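You operate a simulated robot arm through the tools that you are given. There is no shell and no other tool.

You are at the controls of a simulated robot arm. One attempt, no reset.

## Task
Swap the grey angle bracket on the clamp plate for the blue one.
Fine: lay the grey one in the gap beside the other brackets; set the new one with its flange to the fence, then close both clamps.

Only the result counts: the job must be done as asked and must still hold three seconds after the hand-in. Knocking over, shifting, dropping, spilling or breaking anything else fails it.

## Robot
A 6-joint arm with a two-finger gripper, fixed in place. Base frame: the origin is at the foot of the arm, x ahead of it, y to its left, z up; the work surface is at about z = 90. Units: cm, degrees, N and s.
With the tool pointing down near the work surface it reaches from about 38 to 86 cm from the base axis. Its first joint turns from -166.0 to 166.0 degrees. Payload 2.45 kg.
The tool frame sits at the grasp point between the pads (the TCP): z along the fingers, y along the line on which they close. The tips reach 2 cm beyond it. The gripper opens to 14 cm. The gripper's body begins 16.8 cm behind the TCP.
Orientation is told as [roll, pitch, yaw] about the base's x, y, z axes, in that order, counted from this pose: with the fingers straight down and closing along the base's y, the tool's x points along the base's -x, its y along +y and its z along -z.

## Interface
- The arm moves only by the tool move_arm. Its argument "moves" is a list of rows, each a list of 3 entries, a list of its own where there are three numbers: the shift along the base's x, y, z in cm, then the turn, a rotation vector about the base's x, y, z in rad, then the closure, from 0 (fully open) to 1 (shut). In form: [[[tx, ty, tz], [rx, ry, rz], grip], ...]. A call has 1 to 20 rows; each row shifts and turns the commanded pose from where the row before left it. Rows are played at 5 a second. More than 5 cm and 8.6 degrees between two rows, or a gripper value outside its range, and nothing of the call is played. Where a pose cannot be reached the arm comes as near as it can. A force on the tool above 60 N (or 10 N above the force at the start of the call, whichever is more), or a blocked arm, ends the call early, and 0.2 s more pass. The fingers move at their own pace (about 4.5 cm/s each) and stop on an object; they squeeze with about 35 N. The grip force told is the motor's: it shows also when the fingers shut on nothing. Time passes only in rows, and 0.2 s behind the last, so rows that do not move let the fingers close. It gives the time, the measured TCP pose, the force on the tool (base axes), the opening and the grip force at its end, in the units of the frame above (readings bear some noise), with the torque about the TCP (base axes, N m) and any sound that the robot's microphone picked up.
- Cameras (640 x 400 px; columns grow to the right, rows downward): "scene" is fixed at [5.02, -49.81, 167.38]; the picture's right is [0.59, -0.80, 0.00], its down [-0.54, -0.40, -0.74] and it looks along [0.60, 0.44, -0.67] (base axes); focal length 327 px, centre (320, 200). "wrist" rides on the gripper at [7.8, 1.1, -20.9] in the tool frame; the picture's right is [-0.14, 0.99, 0.00], its down [-0.92, -0.13, -0.37] and it looks along [-0.36, -0.05, 0.93] (tool axes); focal length 280 px, centre (320, 200). There is no depth. A picture from a camera that has moved, and an enlarged one, comes with that camera's place and axes in the base frame and with its lens.
- grab_frame(camera): a new picture of that camera. No time passes.
- move_column(by): slides the trunk up (or, below 0, down) by that many cm; the arm rides with it, the base frame stays. It gives what a move gives, with no picture.
- enlarge(camera, box): a new picture of the part [left, top, right, bottom] of that camera's present view, enlarged. No time passes.
- job_done(): hands the job in; it is judged then, once.

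Nothing tells you positions but the pictures and the camera data. Unless the task says otherwise, let go and move clear before handing in.

The tools are called after ">>>" as name(argument=value, ...) on one line, values as JSON. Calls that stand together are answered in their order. move_arm: Moves the arm, as the interface text tells. Its arguments: {"type":"object","properties":{"moves":{"type":"array","items":{"type":"array"}}},"required":["moves"]} The other tools are called the same way: move_column (by) slides the trunk up or down; grab_frame (camera) takes a picture; enlarge (camera, box) takes an enlarged picture of a part of a camera's view; job_done () hands the job in.

At the start:

```text
time_s: 0.0
eef_pos: [56.29, 14.97, 125.05]
orientation: [0.0, 0.1, 0.0]
contact_force: [0.2, 0.5, -0.8]
moment: [-0.01, 0.02, -0.02]
gripper_width: 13.96
gripper_force: 0.0
trunk travel left (down, up): [-10.0, 13.0]
```

scene: 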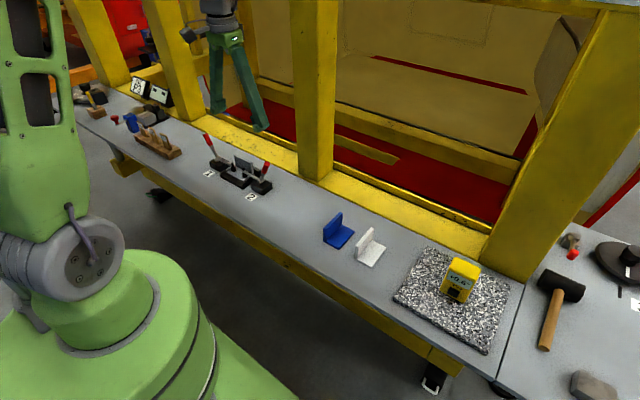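
wrist: 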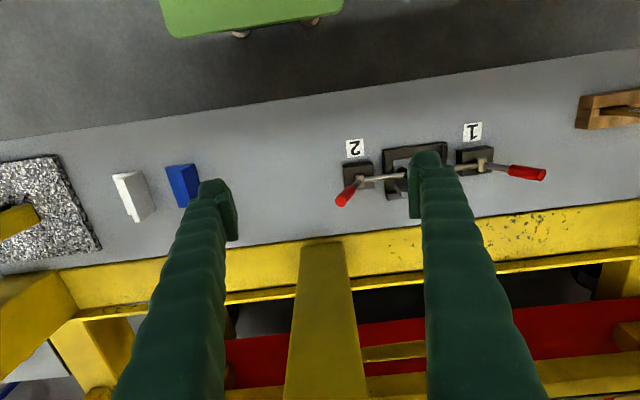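

I see the clamp plate with two red-handled toggle clamps (labels 1 and 2), and a blue and a white bracket to the right of it. I'll take closer views before moving.

>>> enlarge(camera="scene", box=[180, 110, 300, 210])

>>> enlarge(camera="scene", box=[290, 190, 410, 280])

>>> enlarge(camera="wrist", box=[320, 110, 560, 230])

>>> enlarge(camera="wrist", box=[80, 130, 280, 250])

```text
4.00 times, centred on (240, 160) of scene
camera zoom: at [5.02, -49.81, 167.38], right [0.59, -0.8, 0.0], down [-0.54, -0.4, -0.74], along [0.6, 0.44, -0.67], focal length 1307 px, centre (640, 360)
```

zoom: 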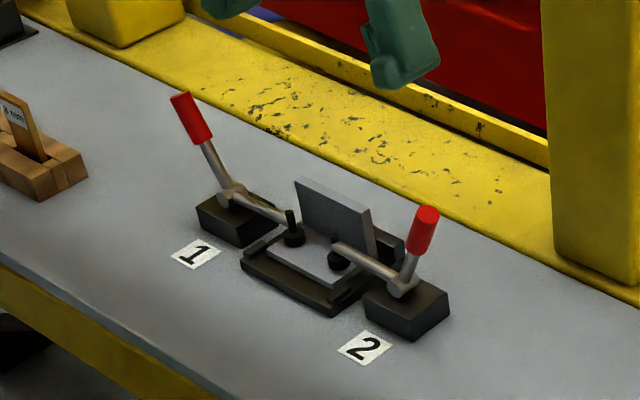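

```text
4.44 times, centred on (350, 235) of scene
camera zoom: at [5.02, -49.81, 167.38], right [0.59, -0.8, 0.0], down [-0.54, -0.4, -0.74], along [0.6, 0.44, -0.67], focal length 1453 px, centre (187, 44)
```

zoom: 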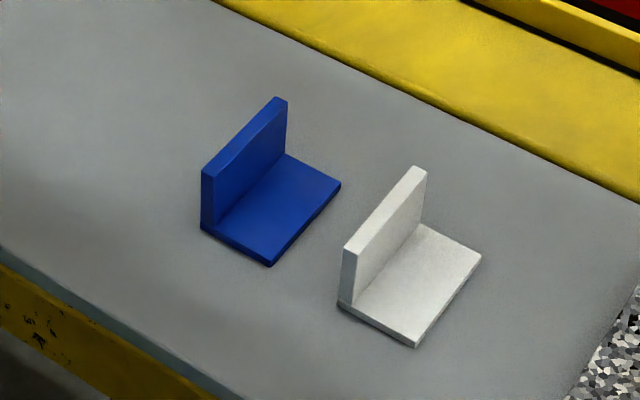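

```text
2.67 times, centred on (440, 170) of wrist
camera zoom: at [48.44, 15.99, 145.99], right [0.14, 0.99, 0.0], down [0.92, -0.13, 0.37], along [0.36, -0.05, -0.93], focal length 748 px, centre (0, 280)
```

zoom: 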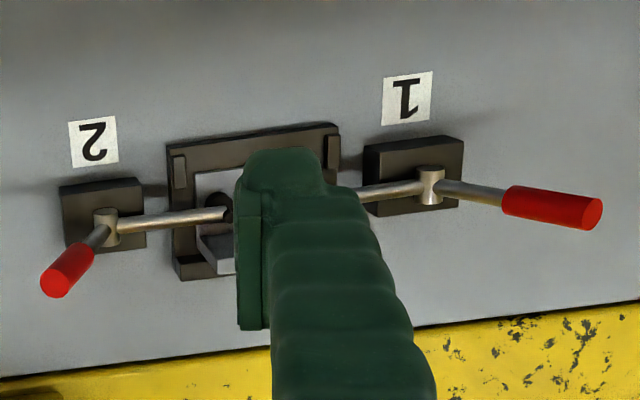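

```text
3.20 times, centred on (180, 190) of wrist
camera zoom: at [48.44, 15.99, 145.99], right [0.14, 0.99, 0.0], down [0.92, -0.13, 0.37], along [0.36, -0.05, -0.93], focal length 897 px, centre (768, 232)
```

zoom: 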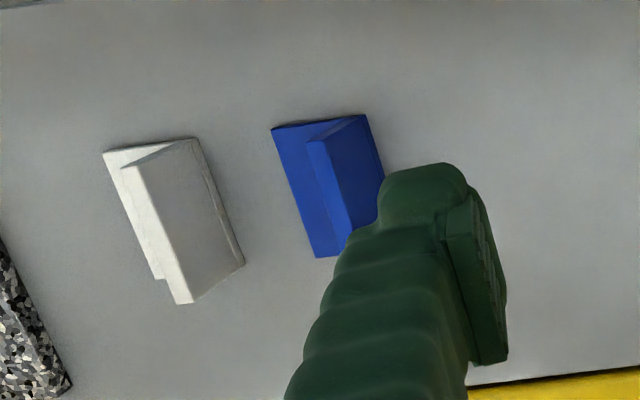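

The plate is near (66, 33), and the blue bracket near (64, -14) with its flange on its +y side. I'll move the hand over the plate at a safe height and look between the fingers.

>>> move_arm(moves=[[[0, 4.5, 0], [0, 0, 0], 0], [[0, 4.5, 0], [0, 0, 0], 0], [[0, 4.5, 0], [0, 0, 0], 0], [[0, 4.5, 0], [0, 0, 0], 0], [[0, 0, 0], [0, 0, 0], 0]])

>>> grab_frame(camera="wrist")

>>> enlarge(camera="wrist", box=[220, 110, 420, 235])

>>> enlarge(camera="scene", box=[195, 120, 285, 210])

```text
time_s: 1.2
eef_pos: [56.43, 32.83, 125.12]
orientation: [0.1, 0.0, -0.1]
contact_force: [0.5, -0.8, 0.4]
moment: [-0.01, -0.02, 0.02]
gripper_width: 14.01
gripper_force: 0.0
trunk travel left (down, up): [-10.0, 13.0]
```

```text
taken
camera wrist: at [48.6, 33.84, 146.08], right [0.14, 0.99, 0.0], down [0.92, -0.13, 0.37], along [0.37, -0.05, -0.93], focal length 280 px, centre (320, 200)
```

wrist: 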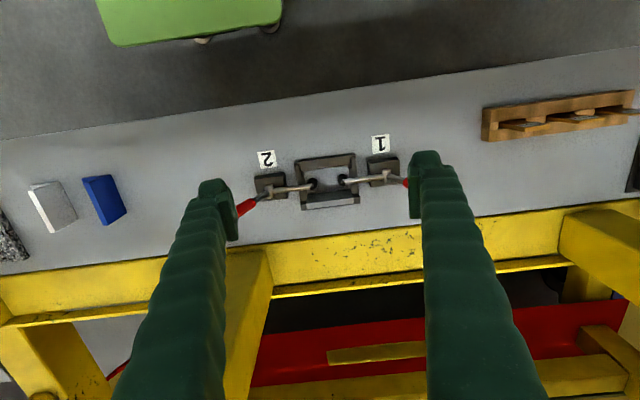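

```text
3.20 times, centred on (320, 172) of wrist
camera zoom: at [48.6, 33.84, 146.08], right [0.14, 0.99, 0.0], down [0.92, -0.13, 0.37], along [0.37, -0.05, -0.93], focal length 897 px, centre (320, 288)
```

zoom: 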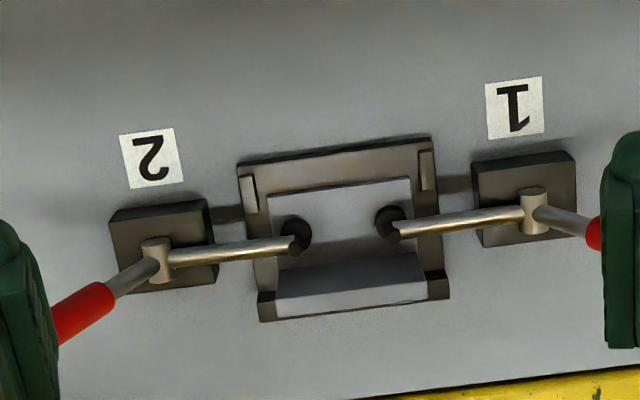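

```text
4.44 times, centred on (240, 165) of scene
camera zoom: at [5.02, -49.81, 167.38], right [0.59, -0.8, 0.0], down [-0.54, -0.4, -0.74], along [0.6, 0.44, -0.67], focal length 1453 px, centre (676, 356)
```

zoom: 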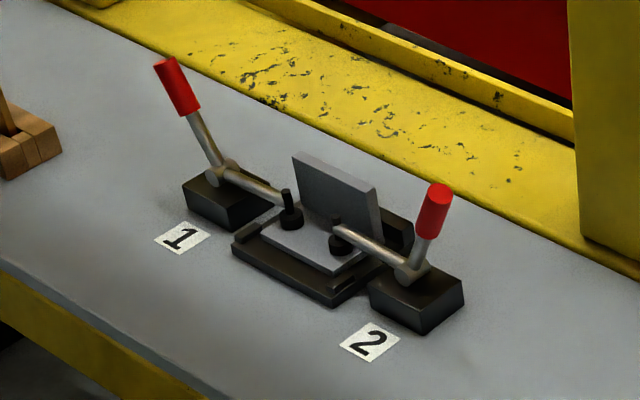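

Both clamps are closed: the arms are down on the grey base and the handles lean outward. The handles turn about axes along x, so I'll turn the hand -90° about z so that the fingers close along x, then look again.

>>> move_arm(moves=[[[0.8, 0.8, 0], [0, 0, -0.1428], 0], [[0.8, 0.8, 0], [0, 0, -0.1428], 0], [[0.8, 0.8, 0], [0, 0, -0.1428], 0], [[0.8, 0.8, 0], [0, 0, -0.1428], 0], [[0.8, 0.8, 0], [0, 0, -0.1428], 0], [[0.8, 0.8, 0], [0, 0, -0.1428], 0], [[0.8, 0.8, 0], [0, 0, -0.1428], 0], [[0.8, 0.8, 0], [0, 0, -0.1428], 0], [[0.8, 0.8, 0], [0, 0, -0.1428], 0], [[0.8, 0.8, 0], [0, 0, -0.1428], 0], [[0.8, 0.8, 0], [0, 0, -0.1428], 0], [[0, 0, 0], [0, 0, 0], 0]])

>>> grab_frame(camera="wrist")

>>> grab_frame(camera="scene")

```text
time_s: 3.8
eef_pos: [65.06, 41.71, 124.99]
orientation: [-0.1, 0.0, -90.2]
contact_force: [-0.3, -0.5, 0.2]
moment: [0.0, -0.01, 0.02]
gripper_width: 13.99
gripper_force: 0.0
trunk travel left (down, up): [-10.0, 13.0]
```

```text
taken
camera wrist: at [66.13, 49.48, 146.01], right [0.99, -0.14, 0.0], down [-0.13, -0.92, 0.37], along [-0.05, -0.36, -0.93], focal length 280 px, centre (320, 200)
```

wrist: 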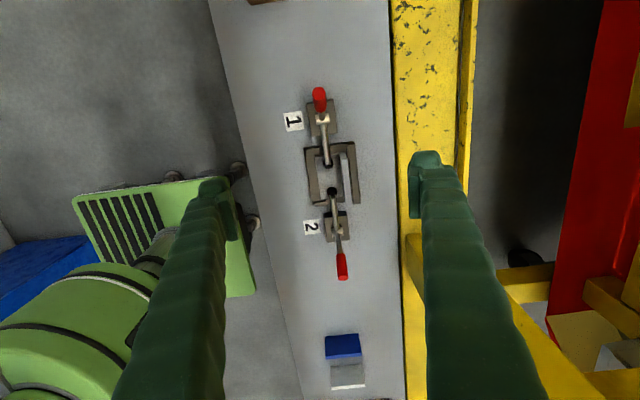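

```text
taken
```

scene: 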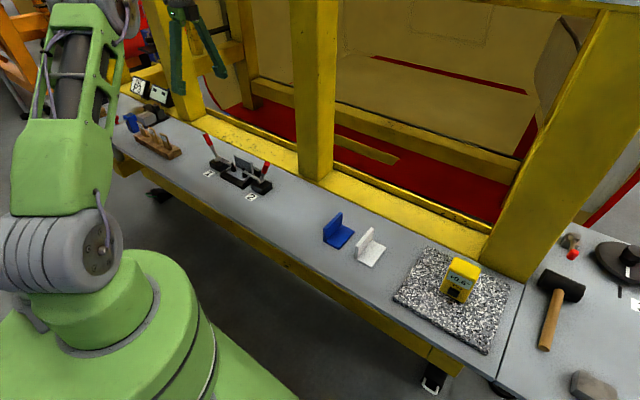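

The wrist view now shows the clamps and plate clearly between the fingers. I'll enlarge it to measure the handles.

>>> enlarge(camera="wrist", box=[265, 80, 385, 200])

>>> enlarge(camera="wrist", box=[265, 170, 385, 290])

```text
3.33 times, centred on (325, 140) of wrist
camera zoom: at [66.13, 49.48, 146.01], right [0.99, -0.14, 0.0], down [-0.13, -0.92, 0.37], along [-0.05, -0.36, -0.93], focal length 935 px, centre (303, 400)
```

zoom: 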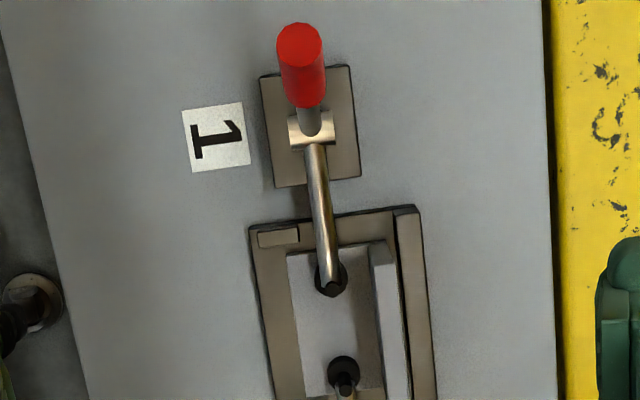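

```text
3.33 times, centred on (325, 230) of wrist
camera zoom: at [66.13, 49.48, 146.01], right [0.99, -0.14, 0.0], down [-0.13, -0.92, 0.37], along [-0.05, -0.36, -0.93], focal length 935 px, centre (303, 100)
```

zoom: 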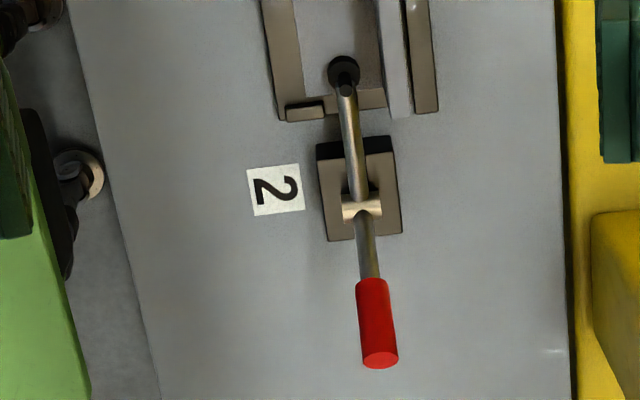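

Measured from several views, clamp 1 pivots near (66, 44.5, 94) with its handle tip near (66, 48.8, 103.3). Clamp 2 mirrors it about y = 33. I'll bring the half-open fingers over handle 1 and lower onto it.

>>> move_arm(moves=[[[0.5, 3, 0], [0, 0, 0], 0.55], [[0.4, 2.8, 0], [0, 0, 0], 0.55], [[0, 0, -4.5], [0, 0, 0], 0.55], [[0, 0, -4.5], [0, 0, 0], 0.55], [[0, 0, -4.5], [0, 0, 0], 0.55], [[0, 0, -2.5], [0, 0, 0], 0.55], [[0, 0, 0], [0, 0, 0], 0.55]])

>>> grab_frame(camera="wrist")

>>> enlarge(camera="scene", box=[180, 80, 300, 200])

```text
time_s: 5.4
eef_pos: [65.72, 47.12, 108.81]
orientation: [0.0, 0.1, -90.0]
contact_force: [1.2, -0.3, 0.1]
moment: [0.01, 0.0, 0.0]
gripper_width: 6.3
gripper_force: 0.1
out of reach, approached as far as the arm can: row 2
trunk travel left (down, up): [-10.0, 13.0]
```

```text
taken
camera wrist: at [66.78, 54.92, 129.84], right [0.99, -0.14, 0.0], down [-0.13, -0.92, 0.37], along [-0.05, -0.36, -0.93], focal length 280 px, centre (320, 200)
```

wrist: 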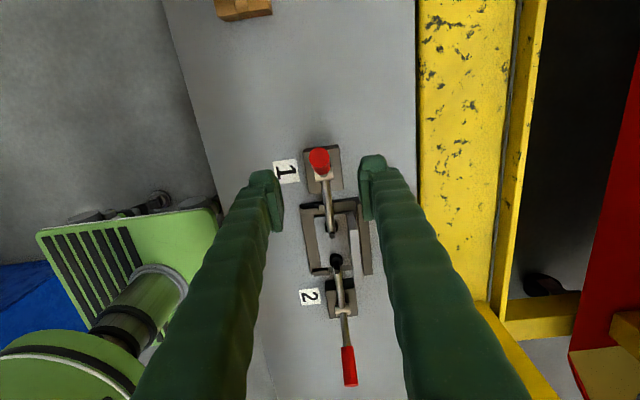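

```text
3.33 times, centred on (240, 140) of scene
camera zoom: at [5.02, -49.81, 167.38], right [0.59, -0.8, 0.0], down [-0.54, -0.4, -0.74], along [0.6, 0.44, -0.67], focal length 1090 px, centre (587, 400)
```

zoom: 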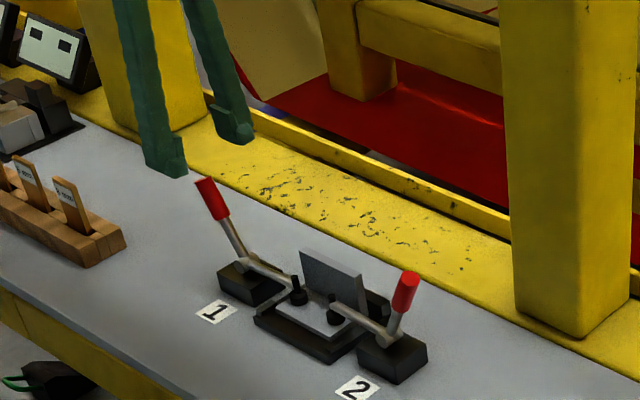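

Handle 1 sits centred between the fingers, and its tip measures about (65.9, 48.4). I'll lower to z ≈ 101 and close on it.

>>> move_arm(moves=[[[0.1, 0.1, -3], [0, 0, 0], 0.55], [[0.1, 0.1, -3], [0, 0, 0], 0.55], [[0, 0, -1.8], [0, 0, 0], 0.55], [[0, 0, 0], [0, 0, 0], 0.55]])

>>> enlarge(camera="wrist", box=[220, 80, 420, 280])

>>> enlarge(camera="scene", box=[180, 80, 300, 200])

```text
time_s: 6.4
eef_pos: [65.97, 47.38, 101.01]
orientation: [0.0, 0.0, -89.9]
contact_force: [-0.2, -0.3, 0.1]
moment: [0.0, 0.0, -0.03]
gripper_width: 6.28
gripper_force: 0.0
trunk travel left (down, up): [-10.0, 13.0]
```

```text
2.00 times, centred on (320, 180) of wrist
camera zoom: at [67.0, 55.14, 121.99], right [0.99, -0.14, 0.0], down [-0.13, -0.92, 0.37], along [-0.05, -0.36, -0.93], focal length 561 px, centre (320, 240)
```

zoom: 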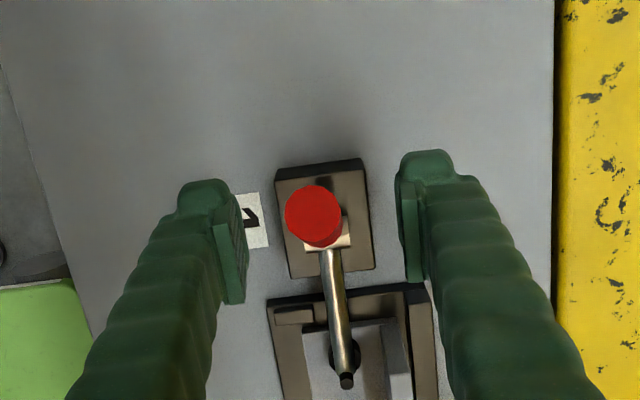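

```text
3.33 times, centred on (240, 140) of scene
camera zoom: at [5.02, -49.81, 167.38], right [0.59, -0.8, 0.0], down [-0.54, -0.4, -0.74], along [0.6, 0.44, -0.67], focal length 1090 px, centre (587, 400)
```

zoom: 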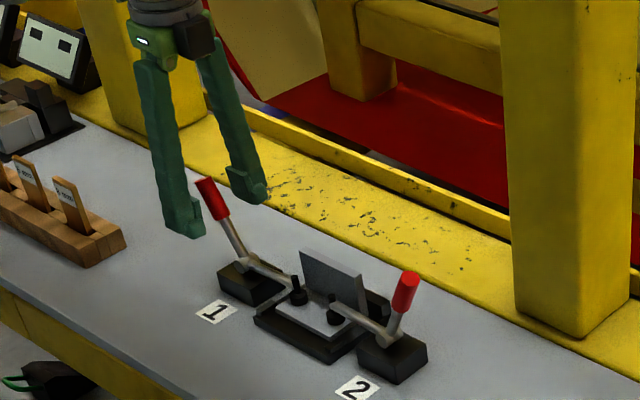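

The handle is between the pads, so I'll close on it.

>>> move_arm(moves=[[[0, 0, 0], [0, 0, 0], 1], [[0, 0, 0], [0, 0, 0], 1], [[0, 0, 0], [0, 0, 0], 1], [[0, 0, 0], [0, 0, 0], 1], [[0, 0, 0], [0, 0, 0], 1]])

>>> enlarge(camera="wrist", box=[220, 80, 420, 280])

```text
time_s: 7.6
eef_pos: [65.98, 47.42, 101.13]
orientation: [0.0, 0.0, -90.0]
contact_force: [-4.1, 0.6, -1.0]
moment: [0.06, 0.06, 0.02]
gripper_width: 1.87
gripper_force: 43.7
trunk travel left (down, up): [-10.0, 13.0]
```

```text
2.00 times, centred on (320, 180) of wrist
camera zoom: at [66.96, 55.14, 121.99], right [0.99, -0.14, 0.0], down [-0.13, -0.92, 0.37], along [-0.05, -0.37, -0.93], focal length 561 px, centre (320, 240)
```

zoom: 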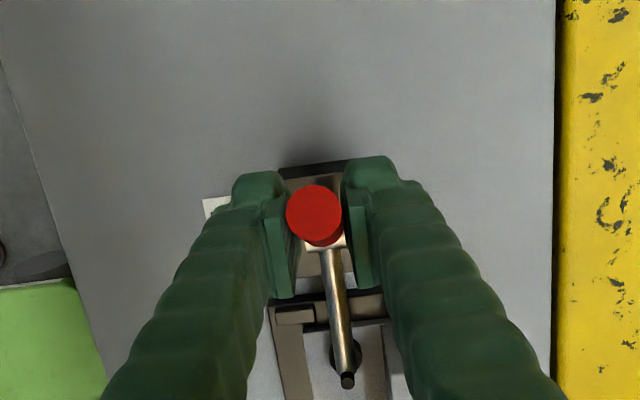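

The grip holds on a 1.9 cm width. I'll start swinging the handle outward about its pivot in small steps and watch the force.

>>> move_arm(moves=[[[0, 0.6, -0.28], [0, 0, 0], 1], [[0, 0.58, -0.34], [0, 0, 0], 1], [[0, 0, 0], [0, 0, 0], 1]])

>>> enlarge(camera="scene", box=[180, 110, 300, 210])

```text
time_s: 8.4
eef_pos: [65.9, 48.21, 100.43]
orientation: [0.0, -0.1, -90.1]
contact_force: [-0.8, -17.7, 8.6]
moment: [-1.29, 0.07, -0.02]
gripper_width: 1.87
gripper_force: 43.8
trunk travel left (down, up): [-10.0, 13.0]
```

```text
4.00 times, centred on (240, 160) of scene
camera zoom: at [5.02, -49.81, 167.38], right [0.59, -0.8, 0.0], down [-0.54, -0.4, -0.74], along [0.6, 0.44, -0.67], focal length 1307 px, centre (640, 360)
```

zoom: 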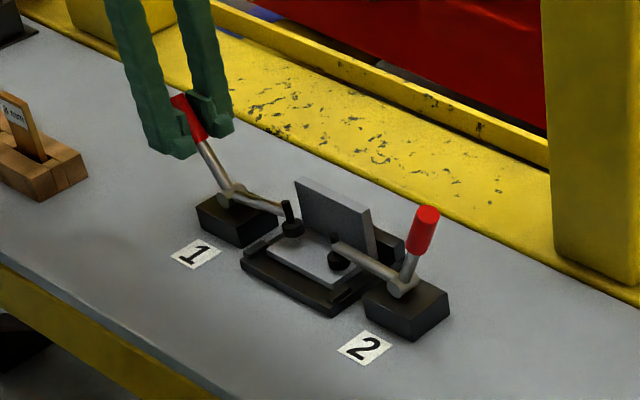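

The clamp is moving (about 18 N) and the pad is lifting. I'll continue the arc.

>>> move_arm(moves=[[[0, 0.54, -0.38], [0, 0, 0], 1], [[0, 0.51, -0.43], [0, 0, 0], 1], [[0, 0.47, -0.47], [0, 0, 0], 1], [[0, 0.43, -0.51], [0, 0, 0], 1], [[0, 0, 0], [0, 0, 0], 1]])

>>> enlarge(camera="scene", box=[180, 110, 300, 210])

```text
time_s: 9.6
eef_pos: [65.98, 50.51, 98.64]
orientation: [0.0, 0.1, -89.9]
contact_force: [4.7, -10.6, 8.7]
moment: [-1.04, -0.06, 0.05]
gripper_width: 1.83
gripper_force: 43.3
trunk travel left (down, up): [-10.0, 13.0]
```

```text
4.00 times, centred on (240, 160) of scene
camera zoom: at [5.02, -49.81, 167.38], right [0.59, -0.8, 0.0], down [-0.54, -0.4, -0.74], along [0.6, 0.44, -0.67], focal length 1307 px, centre (640, 360)
```

zoom: 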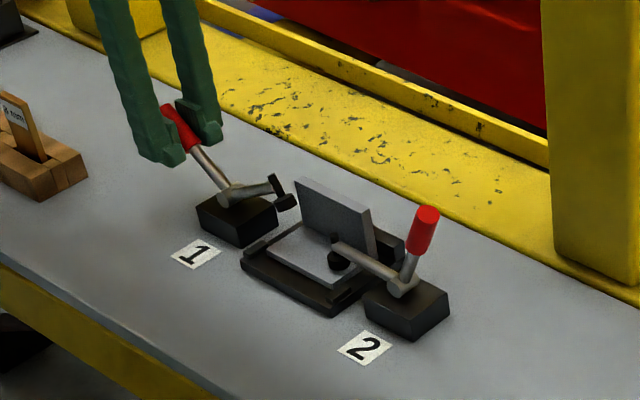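

The arm has lifted well off the base. I'll carry on to see how far the clamp opens.

>>> move_arm(moves=[[[0, 0.38, -0.54], [0, 0, 0], 1], [[0, 0.33, -0.57], [0, 0, 0], 1], [[0, 0.28, -0.6], [0, 0, 0], 1], [[0, 0.23, -0.62], [0, 0, 0], 1], [[0, 0, 0], [0, 0, 0], 1]])

>>> enlarge(camera="scene", box=[180, 110, 300, 210])

```text
time_s: 10.8
eef_pos: [65.91, 51.82, 96.4]
orientation: [0.2, 0.1, -89.9]
contact_force: [10.5, 1.8, 18.8]
moment: [-1.35, 0.05, 0.06]
gripper_width: 1.5
gripper_force: 41.1
trunk travel left (down, up): [-10.0, 13.0]
```

```text
4.00 times, centred on (240, 160) of scene
camera zoom: at [5.02, -49.81, 167.38], right [0.59, -0.8, 0.0], down [-0.54, -0.4, -0.74], along [0.6, 0.44, -0.67], focal length 1307 px, centre (640, 360)
```

zoom: 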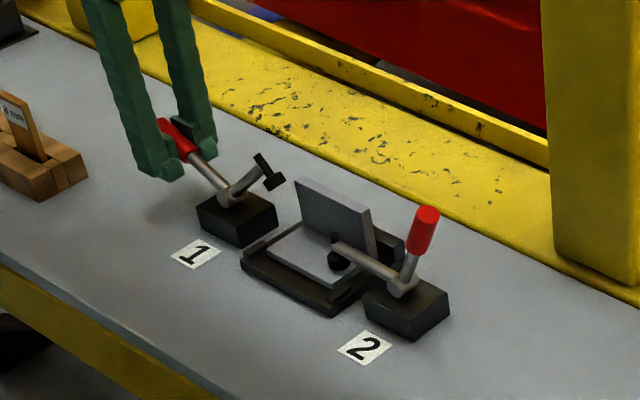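

Clamp 1 is about 40° open and the handle is slipping slightly in the pads. I'll push a little further down and watch for an end stop.

>>> move_arm(moves=[[[0, 0.1, -0.6], [0, 0, 0], 1], [[0, 0.1, -0.6], [0, 0, 0], 1], [[0, 0, 0], [0, 0, 0], 1]])

>>> enlarge(camera="scene", box=[180, 110, 300, 210])

>>> enlarge(camera="wrist", box=[220, 80, 420, 280])

```text
time_s: 11.6
eef_pos: [65.9, 52.01, 95.09]
orientation: [0.2, 0.2, -89.9]
contact_force: [14.7, 11.3, 19.1]
moment: [-1.32, 0.1, 0.08]
gripper_width: 1.52
gripper_force: 40.9
trunk travel left (down, up): [-10.0, 13.0]
```

```text
4.00 times, centred on (240, 160) of scene
camera zoom: at [5.02, -49.81, 167.38], right [0.59, -0.8, 0.0], down [-0.54, -0.4, -0.74], along [0.6, 0.44, -0.67], focal length 1307 px, centre (640, 360)
```

zoom: 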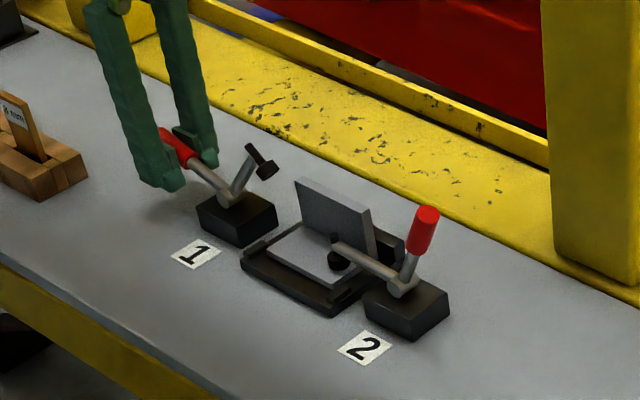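

```text
2.00 times, centred on (320, 180) of wrist
camera zoom: at [66.9, 59.79, 116.1], right [0.99, -0.14, 0.0], down [-0.13, -0.92, 0.37], along [-0.05, -0.36, -0.93], focal length 561 px, centre (320, 240)
```

zoom: 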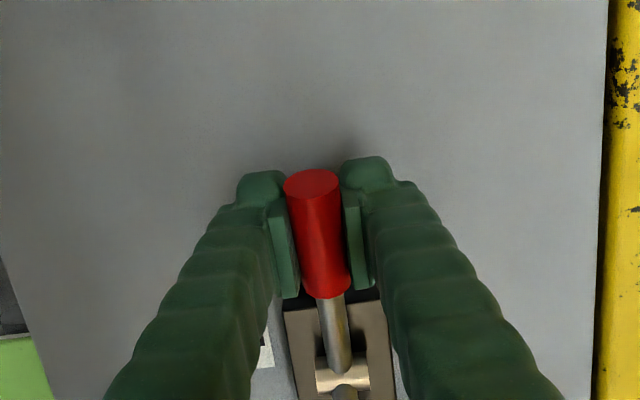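

It is still moving freely. I'll do one more short push down with the fingertips still clear of the table, then check.

>>> move_arm(moves=[[[0, 0.2, -0.5], [0, 0, 0], 1], [[0, 0.1, -0.5], [0, 0, 0], 1], [[0, 0, 0], [0, 0, 0], 1]])

>>> enlarge(camera="scene", box=[180, 110, 300, 210])

```text
time_s: 12.4
eef_pos: [65.9, 52.24, 93.97]
orientation: [0.0, 0.0, -90.0]
contact_force: [15.0, -0.2, 15.6]
moment: [-1.25, 0.09, 0.12]
gripper_width: 1.47
gripper_force: 40.6
trunk travel left (down, up): [-10.0, 13.0]
```

```text
4.00 times, centred on (240, 160) of scene
camera zoom: at [5.02, -49.81, 167.38], right [0.59, -0.8, 0.0], down [-0.54, -0.4, -0.74], along [0.6, 0.44, -0.67], focal length 1307 px, centre (640, 360)
```

zoom: 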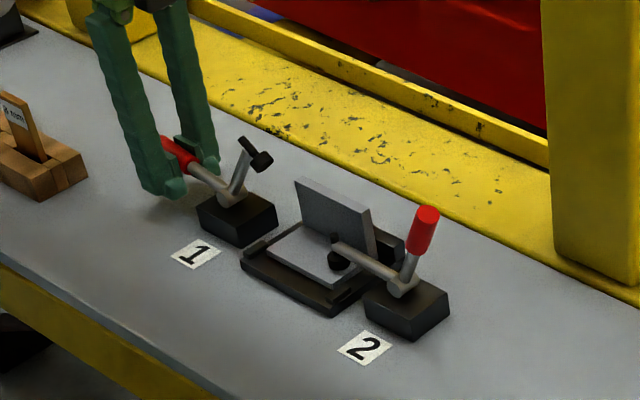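

Clamp 1 is open well clear of the plate. I'll release and rise, and check that it stays open.

>>> move_arm(moves=[[[0, 0, 0], [0, 0, 0], 0.6], [[0, 0, 0], [0, 0, 0], 0.6], [[0, 0, 0], [0, 0, 0], 0.6], [[0, 0, 3], [0, 0, 0], 0.6], [[0, 0, 4], [0, 0, 0], 0.6], [[0, -0.3, 4.5], [0, 0, 0], 0.6], [[0, -3, 3.5], [0, 0, 0], 0.6], [[0, 0, 0], [0, 0, 0], 0.6]])

>>> enlarge(camera="scene", box=[180, 110, 300, 210])

>>> grab_frame(camera="wrist")

```text
time_s: 14.2
eef_pos: [65.77, 49.15, 109.05]
orientation: [0.0, 0.0, -90.0]
contact_force: [-0.2, 0.5, -0.8]
moment: [0.01, -0.05, 0.01]
gripper_width: 5.6
gripper_force: 0.1
trunk travel left (down, up): [-10.0, 13.0]
```

```text
4.00 times, centred on (240, 160) of scene
camera zoom: at [5.02, -49.81, 167.38], right [0.59, -0.8, 0.0], down [-0.54, -0.4, -0.74], along [0.6, 0.44, -0.67], focal length 1307 px, centre (640, 360)
```

zoom: 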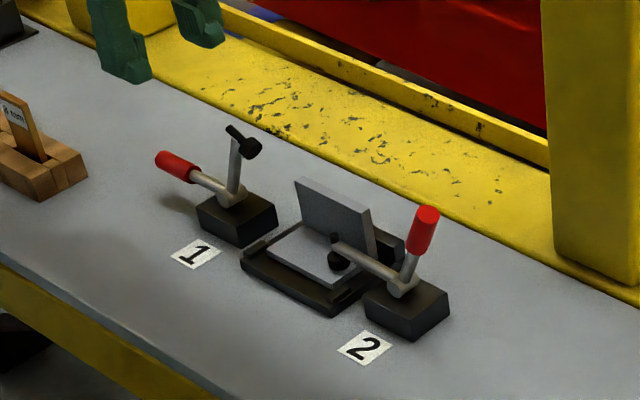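

```text
taken
camera wrist: at [66.9, 56.83, 129.98], right [0.99, -0.14, 0.0], down [-0.13, -0.92, 0.37], along [-0.05, -0.37, -0.93], focal length 280 px, centre (320, 200)
```

wrist: 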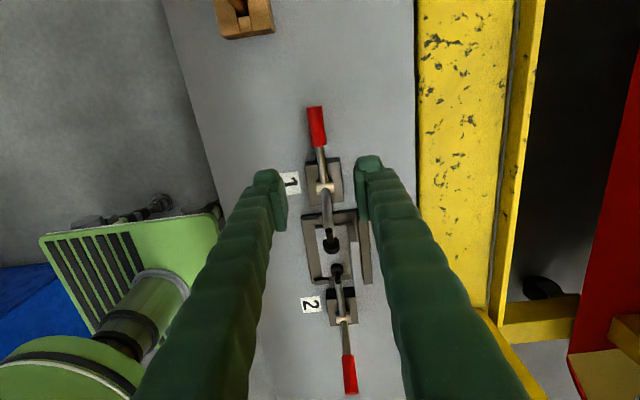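

Clamp 1 stays open with its arm nearly upright. Next I'll cross over at height to clamp 2's handle, around (66, 18.6, 101).

>>> move_arm(moves=[[[0, -1, 4], [0, 0, 0], 0.55], [[0, -4.5, 1], [0, 0, 0], 0.55], [[0, -4.9, 0], [0, 0, 0], 0.55], [[0, -4.9, 0], [0, 0, 0], 0.55], [[0, -4.9, 0], [0, 0, 0], 0.55], [[0, -4.9, 0], [0, 0, 0], 0.55], [[0, -4.9, 0], [0, 0, 0], 0.55], [[0.1, -0.5, -3], [0, 0, 0], 0.55], [[0, 0, 0], [0, 0, 0], 0.55]])

>>> grab_frame(camera="wrist")

>>> enlarge(camera="scene", box=[180, 110, 300, 210])

```text
time_s: 16.2
eef_pos: [66.01, 18.44, 110.99]
orientation: [0.0, 0.0, -90.0]
contact_force: [-0.2, -0.3, -0.1]
moment: [-0.01, -0.01, 0.0]
gripper_width: 6.28
gripper_force: 0.1
trunk travel left (down, up): [-10.0, 13.0]
```

```text
taken
camera wrist: at [67.02, 26.17, 132.03], right [0.99, -0.14, 0.0], down [-0.13, -0.92, 0.37], along [-0.05, -0.37, -0.93], focal length 280 px, centre (320, 200)
```

wrist: 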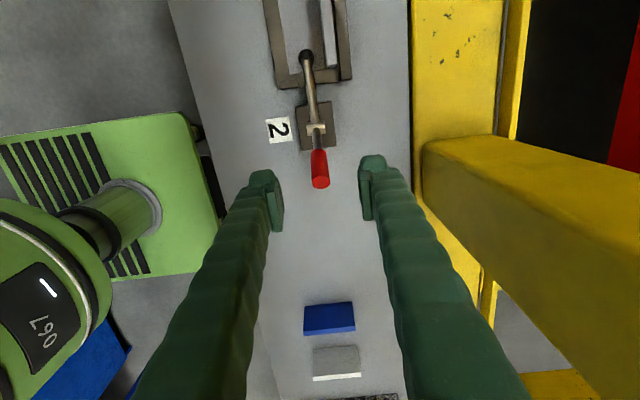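

```text
4.00 times, centred on (240, 160) of scene
camera zoom: at [5.02, -49.81, 167.38], right [0.59, -0.8, 0.0], down [-0.54, -0.4, -0.74], along [0.6, 0.44, -0.67], focal length 1307 px, centre (640, 360)
```

zoom: 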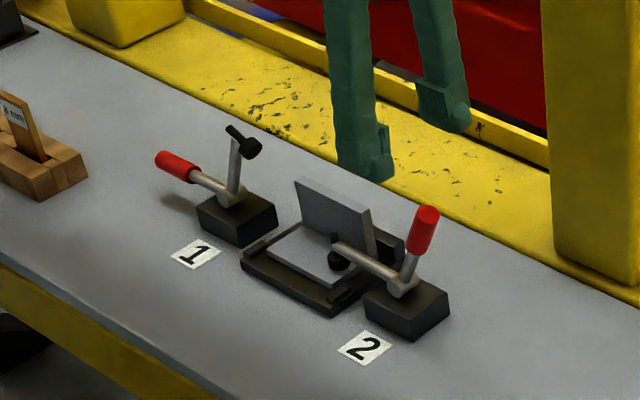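

Handle 2 is where I expected it, with its tip near (65.8, 17.0). I'll lower onto it and close.

>>> move_arm(moves=[[[-0.05, 0.05, -3.5], [0, 0, 0], 0.55], [[0, 0.05, -3.5], [0, 0, 0], 0.55], [[0, 0.05, -2.9], [0, 0, 0], 0.55], [[0, 0, 0], [0, 0, 0], 0.55], [[0, 0, 0], [0, 0, 0], 1], [[0, 0, 0], [0, 0, 0], 1], [[0, 0, 0], [0, 0, 0], 1], [[0, 0, 0], [0, 0, 0], 1]])

>>> enlarge(camera="wrist", box=[220, 80, 420, 280])

>>> enlarge(camera="scene", box=[200, 110, 320, 210])

```text
time_s: 18.0
eef_pos: [65.89, 18.67, 101.12]
orientation: [0.0, 0.0, -90.1]
contact_force: [-1.4, -1.1, 0.3]
moment: [0.0, 0.01, -0.02]
gripper_width: 1.88
gripper_force: 34.2
trunk travel left (down, up): [-10.0, 13.0]
```

```text
2.00 times, centred on (320, 180) of wrist
camera zoom: at [66.94, 26.45, 122.1], right [0.99, -0.14, 0.0], down [-0.13, -0.92, 0.37], along [-0.05, -0.37, -0.93], focal length 561 px, centre (320, 240)
```

zoom: 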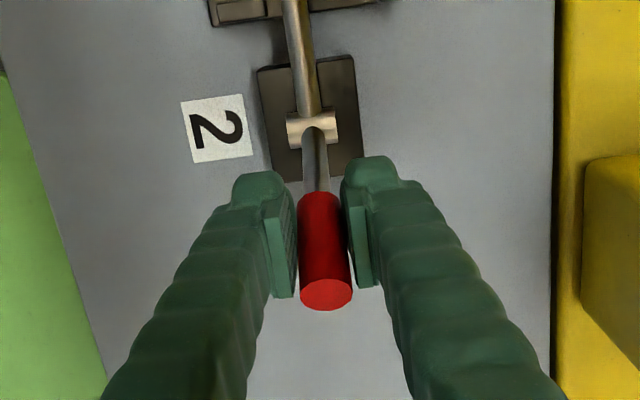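

```text
4.00 times, centred on (260, 160) of scene
camera zoom: at [5.02, -49.81, 167.38], right [0.59, -0.8, 0.0], down [-0.54, -0.4, -0.74], along [0.6, 0.44, -0.67], focal length 1307 px, centre (560, 360)
```

zoom: 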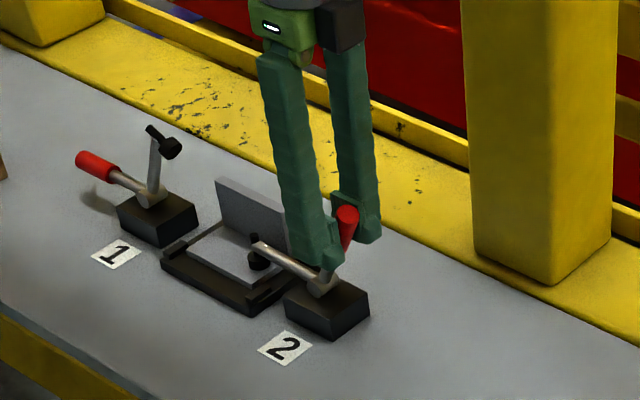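

Handle 2 is held. I'll swing it outward (-y) along the mirrored arc.

>>> move_arm(moves=[[[0, -0.6, -0.28], [0, 0, 0], 1], [[0, -0.58, -0.34], [0, 0, 0], 1], [[0, -0.54, -0.38], [0, 0, 0], 1], [[0, -0.51, -0.43], [0, 0, 0], 1], [[0, -0.47, -0.47], [0, 0, 0], 1], [[0, -0.43, -0.51], [0, 0, 0], 1], [[0, 0, 0], [0, 0, 0], 1]])

>>> enlarge(camera="scene", box=[200, 110, 320, 210])

```text
time_s: 19.6
eef_pos: [65.96, 15.51, 98.8]
orientation: [0.3, 0.0, -89.9]
contact_force: [3.9, 11.8, 14.2]
moment: [1.38, -0.05, -0.04]
gripper_width: 1.86
gripper_force: 43.7
trunk travel left (down, up): [-10.0, 13.0]
```

```text
4.00 times, centred on (260, 160) of scene
camera zoom: at [5.02, -49.81, 167.38], right [0.59, -0.8, 0.0], down [-0.54, -0.4, -0.74], along [0.6, 0.44, -0.67], focal length 1307 px, centre (560, 360)
```

zoom: 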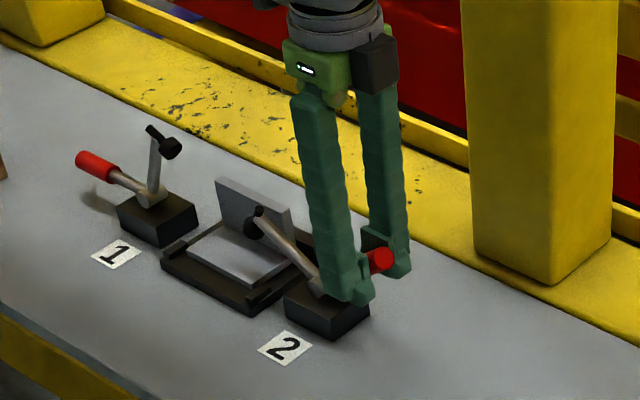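

Clamp 2 is lifting in the same way, so I'll finish the arc.

>>> move_arm(moves=[[[0, -0.38, -0.54], [0, 0, 0], 1], [[0, -0.33, -0.57], [0, 0, 0], 1], [[0, -0.28, -0.6], [0, 0, 0], 1], [[0, -0.23, -0.62], [0, 0, 0], 1], [[0, -0.15, -0.6], [0, 0, 0], 1], [[0, -0.1, -0.6], [0, 0, 0], 1], [[0, -0.1, -0.5], [0, 0, 0], 1], [[0, -0.1, -0.5], [0, 0, 0], 1], [[0, 0, 0], [0, 0, 0], 1]])

>>> enlarge(camera="scene", box=[200, 110, 320, 210])

```text
time_s: 21.6
eef_pos: [65.88, 13.75, 94.22]
orientation: [-0.2, 0.0, -90.0]
contact_force: [4.1, -3.5, 14.7]
moment: [1.19, 0.05, -0.06]
gripper_width: 1.49
gripper_force: 40.3
trunk travel left (down, up): [-10.0, 13.0]
```

```text
4.00 times, centred on (260, 160) of scene
camera zoom: at [5.02, -49.81, 167.38], right [0.59, -0.8, 0.0], down [-0.54, -0.4, -0.74], along [0.6, 0.44, -0.67], focal length 1307 px, centre (560, 360)
```

zoom: 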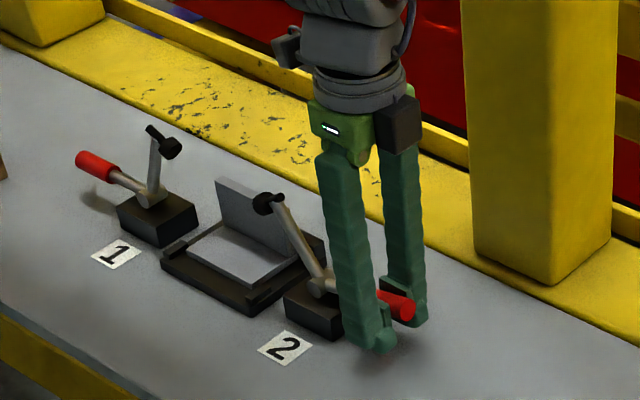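

Clamp 2's arm is at about 50°. I'll push slightly lower, then release and rise.

>>> move_arm(moves=[[[0, 0, -0.5], [0, 0, 0], 1], [[0, 0, -0.4], [0, 0, 0], 1], [[0, 0, 0], [0, 0, 0], 1], [[0, 0, 0], [0, 0, 0], 0.6], [[0, 0, 0], [0, 0, 0], 0.6], [[0, 0, 0], [0, 0, 0], 0.6], [[0, 0, 3], [0, 0, 0], 0.6], [[0, 0, 4], [0, 0, 0], 0.6], [[0, 0, 4], [0, 0, 0], 0.6], [[0, 0, 4], [0, 0, 0], 0.6], [[0, 0, 0], [0, 0, 0], 0.6]])

>>> enlarge(camera="scene", box=[200, 110, 320, 210])

>>> grab_frame(camera="wrist")

```text
time_s: 24.0
eef_pos: [66.04, 13.93, 108.36]
orientation: [0.0, -0.1, -90.0]
contact_force: [-0.1, 0.3, -0.1]
moment: [0.0, -0.01, -0.03]
gripper_width: 5.62
gripper_force: 0.1
trunk travel left (down, up): [-10.0, 13.0]
```

```text
4.00 times, centred on (260, 160) of scene
camera zoom: at [5.02, -49.81, 167.38], right [0.59, -0.8, 0.0], down [-0.54, -0.4, -0.74], along [0.6, 0.44, -0.67], focal length 1307 px, centre (560, 360)
```

zoom: 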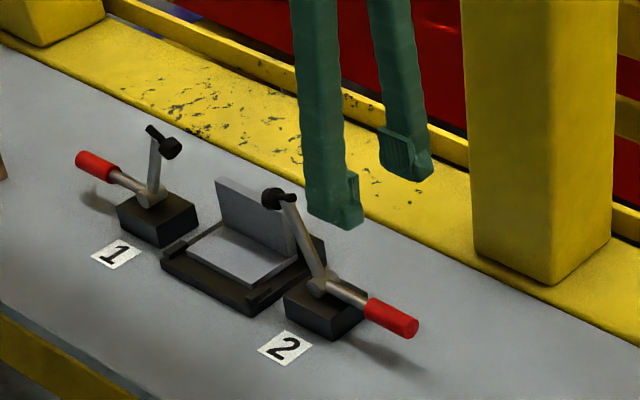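

```text
taken
camera wrist: at [67.02, 21.63, 129.36], right [0.99, -0.14, 0.0], down [-0.13, -0.92, 0.37], along [-0.05, -0.37, -0.93], focal length 280 px, centre (320, 200)
```

wrist: 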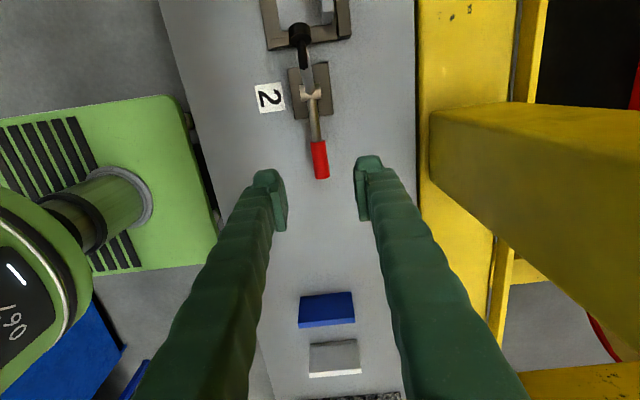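

Both clamps are open about 60°, and I estimate the pads sit roughly 1 cm outside the bracket ends. For more room I'll press each handle down further with closed fingertips, starting with clamp 2.

>>> move_arm(moves=[[[0, -0.8, 0], [0, 0, 0], 1], [[0, -0.8, 0], [0, 0, 0], 1], [[0, 0, -3], [0, 0, 0], 1], [[0, 0, -3], [0, 0, 0], 1], [[0, 0, -3], [0, 0, 0], 1], [[0, 0, -1.5], [0, 0, 0], 1], [[0, 0, -0.5], [0, 0, 0], 1], [[0, 0, -0.5], [0, 0, 0], 1], [[0, 0, -0.5], [0, 0, 0], 1], [[0, 0, -0.5], [0, 0, 0], 1], [[0, 0, 0], [0, 0, 0], 1]])

>>> enlarge(camera="scene", box=[200, 110, 320, 210])

```text
time_s: 26.4
eef_pos: [66.01, 12.22, 96.39]
orientation: [0.5, 0.2, -90.0]
contact_force: [-4.8, -2.3, 54.8]
moment: [0.79, 0.24, -0.13]
gripper_width: 0.58
gripper_force: 29.0
trunk travel left (down, up): [-10.0, 13.0]
```

```text
4.00 times, centred on (260, 160) of scene
camera zoom: at [5.02, -49.81, 167.38], right [0.59, -0.8, 0.0], down [-0.54, -0.4, -0.74], along [0.6, 0.44, -0.67], focal length 1307 px, centre (560, 360)
```

zoom: 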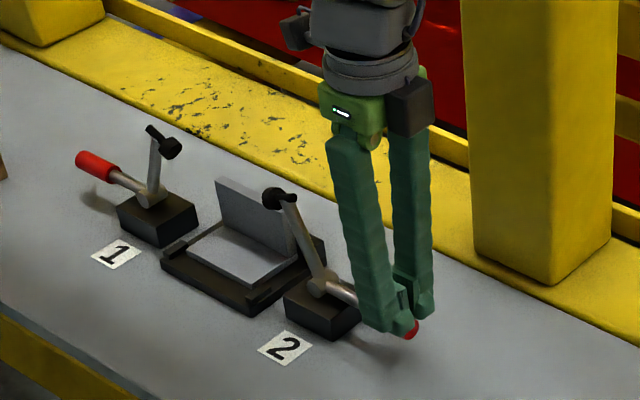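

The force rose to 55 N without the handle moving, so this is the end stop and both clamps are fully open. I'll back off and move over the plate to measure the grey flange.

>>> move_arm(moves=[[[0, 0, 2], [0, 0, 0], 1], [[0, 0, 3], [0, 0, 0], 1], [[0, 0, 4], [0, 0, 0], 0.7], [[0, 0, 4.5], [0, 0, 0], 0.7], [[0, 4.5, 4], [0, 0, 0], 0.7], [[0, 4.5, 0], [0, 0, 0], 0.7], [[0, 4.5, 0], [0, 0, 0], 0.7], [[0, 4.0, 0], [0, 0, 0], 0.7], [[0, 4.0, 0], [0, 0, 0], 0.7], [[0, 0, 0], [0, 0, 0], 0.7]])

>>> grab_frame(camera="wrist")

>>> enlarge(camera="wrist", box=[260, 80, 400, 240])

>>> enlarge(camera="scene", box=[210, 130, 290, 200])

```text
refused: row 5 steps farther than a row can; nothing moved
```

```text
taken
camera wrist: at [66.74, 19.99, 117.46], right [0.99, -0.14, 0.01], down [-0.13, -0.92, 0.37], along [-0.04, -0.36, -0.93], focal length 280 px, centre (320, 200)
```

wrist: 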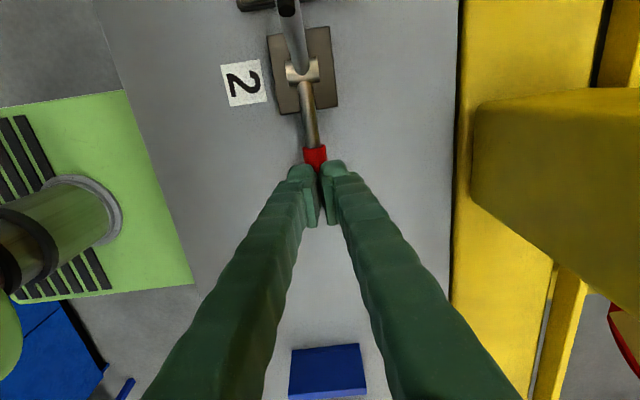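

```text
2.50 times, centred on (330, 160) of wrist
camera zoom: at [66.74, 19.99, 117.46], right [0.99, -0.14, 0.01], down [-0.13, -0.92, 0.37], along [-0.04, -0.36, -0.93], focal length 701 px, centre (295, 300)
```

zoom: 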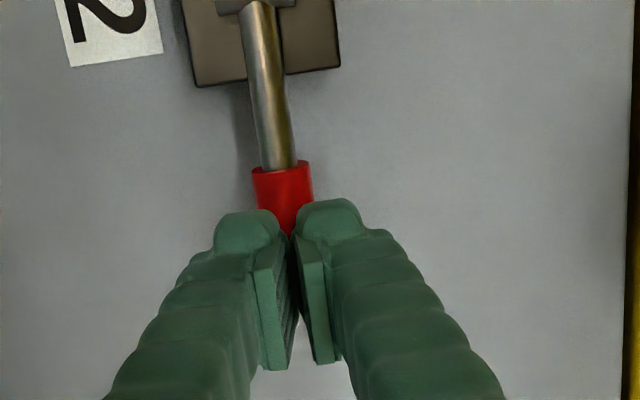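

```text
5.71 times, centred on (250, 165) of scene
camera zoom: at [5.02, -49.81, 167.38], right [0.59, -0.8, 0.0], down [-0.54, -0.4, -0.74], along [0.6, 0.44, -0.67], focal length 1868 px, centre (720, 400)
```

zoom: 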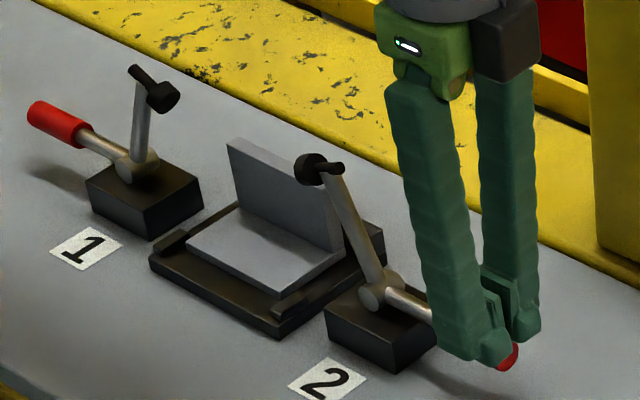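

That call was refused because one step was too long. I'll open the fingers slightly so they can't drag the handle, then rise and move over the plate in shorter steps.

>>> move_arm(moves=[[[0, 0, 0], [0, 0, 0], 0.7], [[0, 0, 0], [0, 0, 0], 0.7], [[0, 0, 0.5], [0, 0, 0], 0.7], [[0, 0, 3], [0, 0, 0], 0.7], [[0, 0, 4.5], [0, 0, 0], 0.7], [[0, 0, 4.5], [0, 0, 0], 0.7], [[0, 0, 4.5], [0, 0, 0], 0.7], [[0, 4.5, 0], [0, 0, 0], 0.7], [[0, 4.5, 0], [0, 0, 0], 0.7], [[0, 4.5, 0], [0, 0, 0], 0.7], [[0, 4.0, 0], [0, 0, 0], 0.7], [[0, 4.0, 0], [0, 0, 0], 0.7], [[0, 0, 0], [0, 0, 0], 0.7]])

>>> grab_frame(camera="wrist")

>>> enlarge(camera="wrist", box=[260, 80, 400, 240])

>>> enlarge(camera="scene", box=[210, 130, 290, 200])

```text
time_s: 29.2
eef_pos: [65.9, 33.95, 112.8]
orientation: [0.0, 0.0, -90.0]
contact_force: [-0.8, 1.0, 0.1]
moment: [-0.02, 0.0, 0.02]
gripper_width: 4.17
gripper_force: 0.0
trunk travel left (down, up): [-10.0, 13.0]
```

```text
taken
camera wrist: at [66.9, 41.66, 133.85], right [0.99, -0.14, 0.0], down [-0.13, -0.92, 0.37], along [-0.05, -0.37, -0.93], focal length 280 px, centre (320, 200)
```

wrist: 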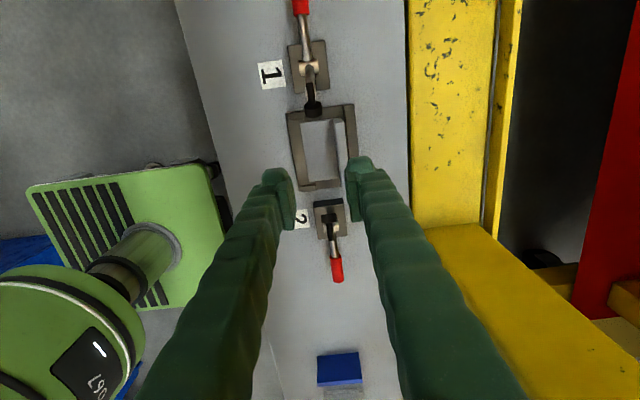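

```text
2.50 times, centred on (330, 160) of wrist
camera zoom: at [66.9, 41.66, 133.85], right [0.99, -0.14, 0.0], down [-0.13, -0.92, 0.37], along [-0.05, -0.37, -0.93], focal length 701 px, centre (295, 300)
```

zoom: 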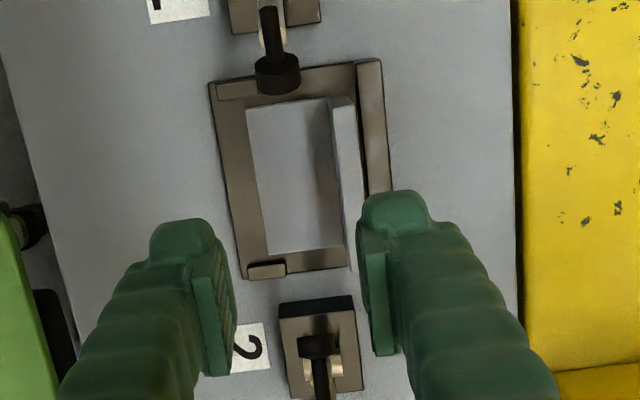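

```text
5.71 times, centred on (250, 165) of scene
camera zoom: at [5.02, -49.81, 167.38], right [0.59, -0.8, 0.0], down [-0.54, -0.4, -0.74], along [0.6, 0.44, -0.67], focal length 1868 px, centre (720, 400)
```

zoom: 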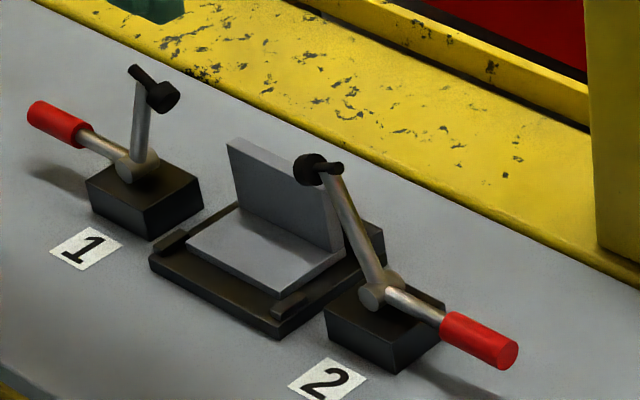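

Measurements: the grey flange is about 1 cm thick, centred near (68.7, 33.05), with its top near z = 97.3. The fence top is near z = 93.5. I'll descend partway, straddling the flange, and check alignment.

>>> move_arm(moves=[[[1.4, -0.45, 0], [0, 0, 0], 0.7], [[1.4, -0.45, 0], [0, 0, 0], 0.7], [[0, 0, -4], [0, 0, 0], 0.7], [[0, 0, -4], [0, 0, 0], 0.7], [[0, 0, -3], [0, 0, 0], 0.7], [[0, 0, 0], [0, 0, 0], 0.7]])

>>> enlarge(camera="wrist", box=[240, 80, 400, 240])

>>> enlarge(camera="scene", box=[210, 130, 290, 200])

```text
time_s: 30.6
eef_pos: [68.73, 32.83, 101.76]
orientation: [0.0, -0.1, -90.0]
contact_force: [-0.7, -0.2, 0.1]
moment: [-0.02, -0.01, 0.02]
gripper_width: 4.2
gripper_force: 0.1
trunk travel left (down, up): [-10.0, 13.0]
```

```text
2.50 times, centred on (320, 160) of wrist
camera zoom: at [69.78, 40.54, 122.73], right [0.99, -0.14, 0.0], down [-0.13, -0.92, 0.37], along [-0.05, -0.36, -0.93], focal length 701 px, centre (320, 300)
```

zoom: 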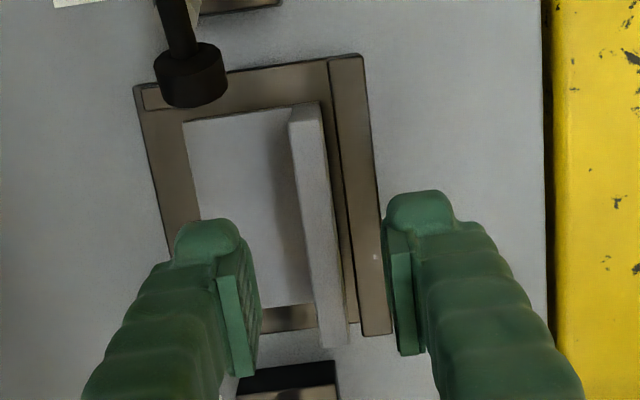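

```text
5.71 times, centred on (250, 165) of scene
camera zoom: at [5.02, -49.81, 167.38], right [0.59, -0.8, 0.0], down [-0.54, -0.4, -0.74], along [0.6, 0.44, -0.67], focal length 1868 px, centre (720, 400)
```

zoom: 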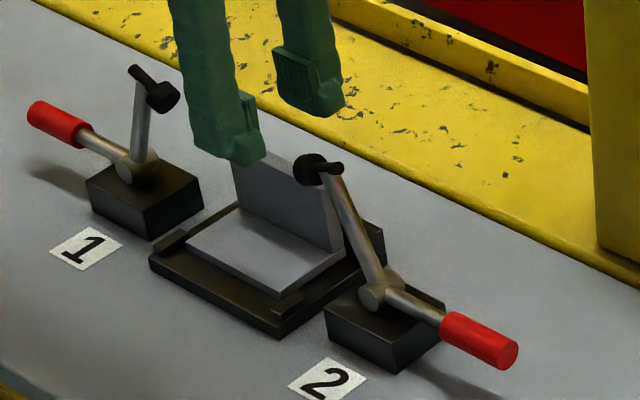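

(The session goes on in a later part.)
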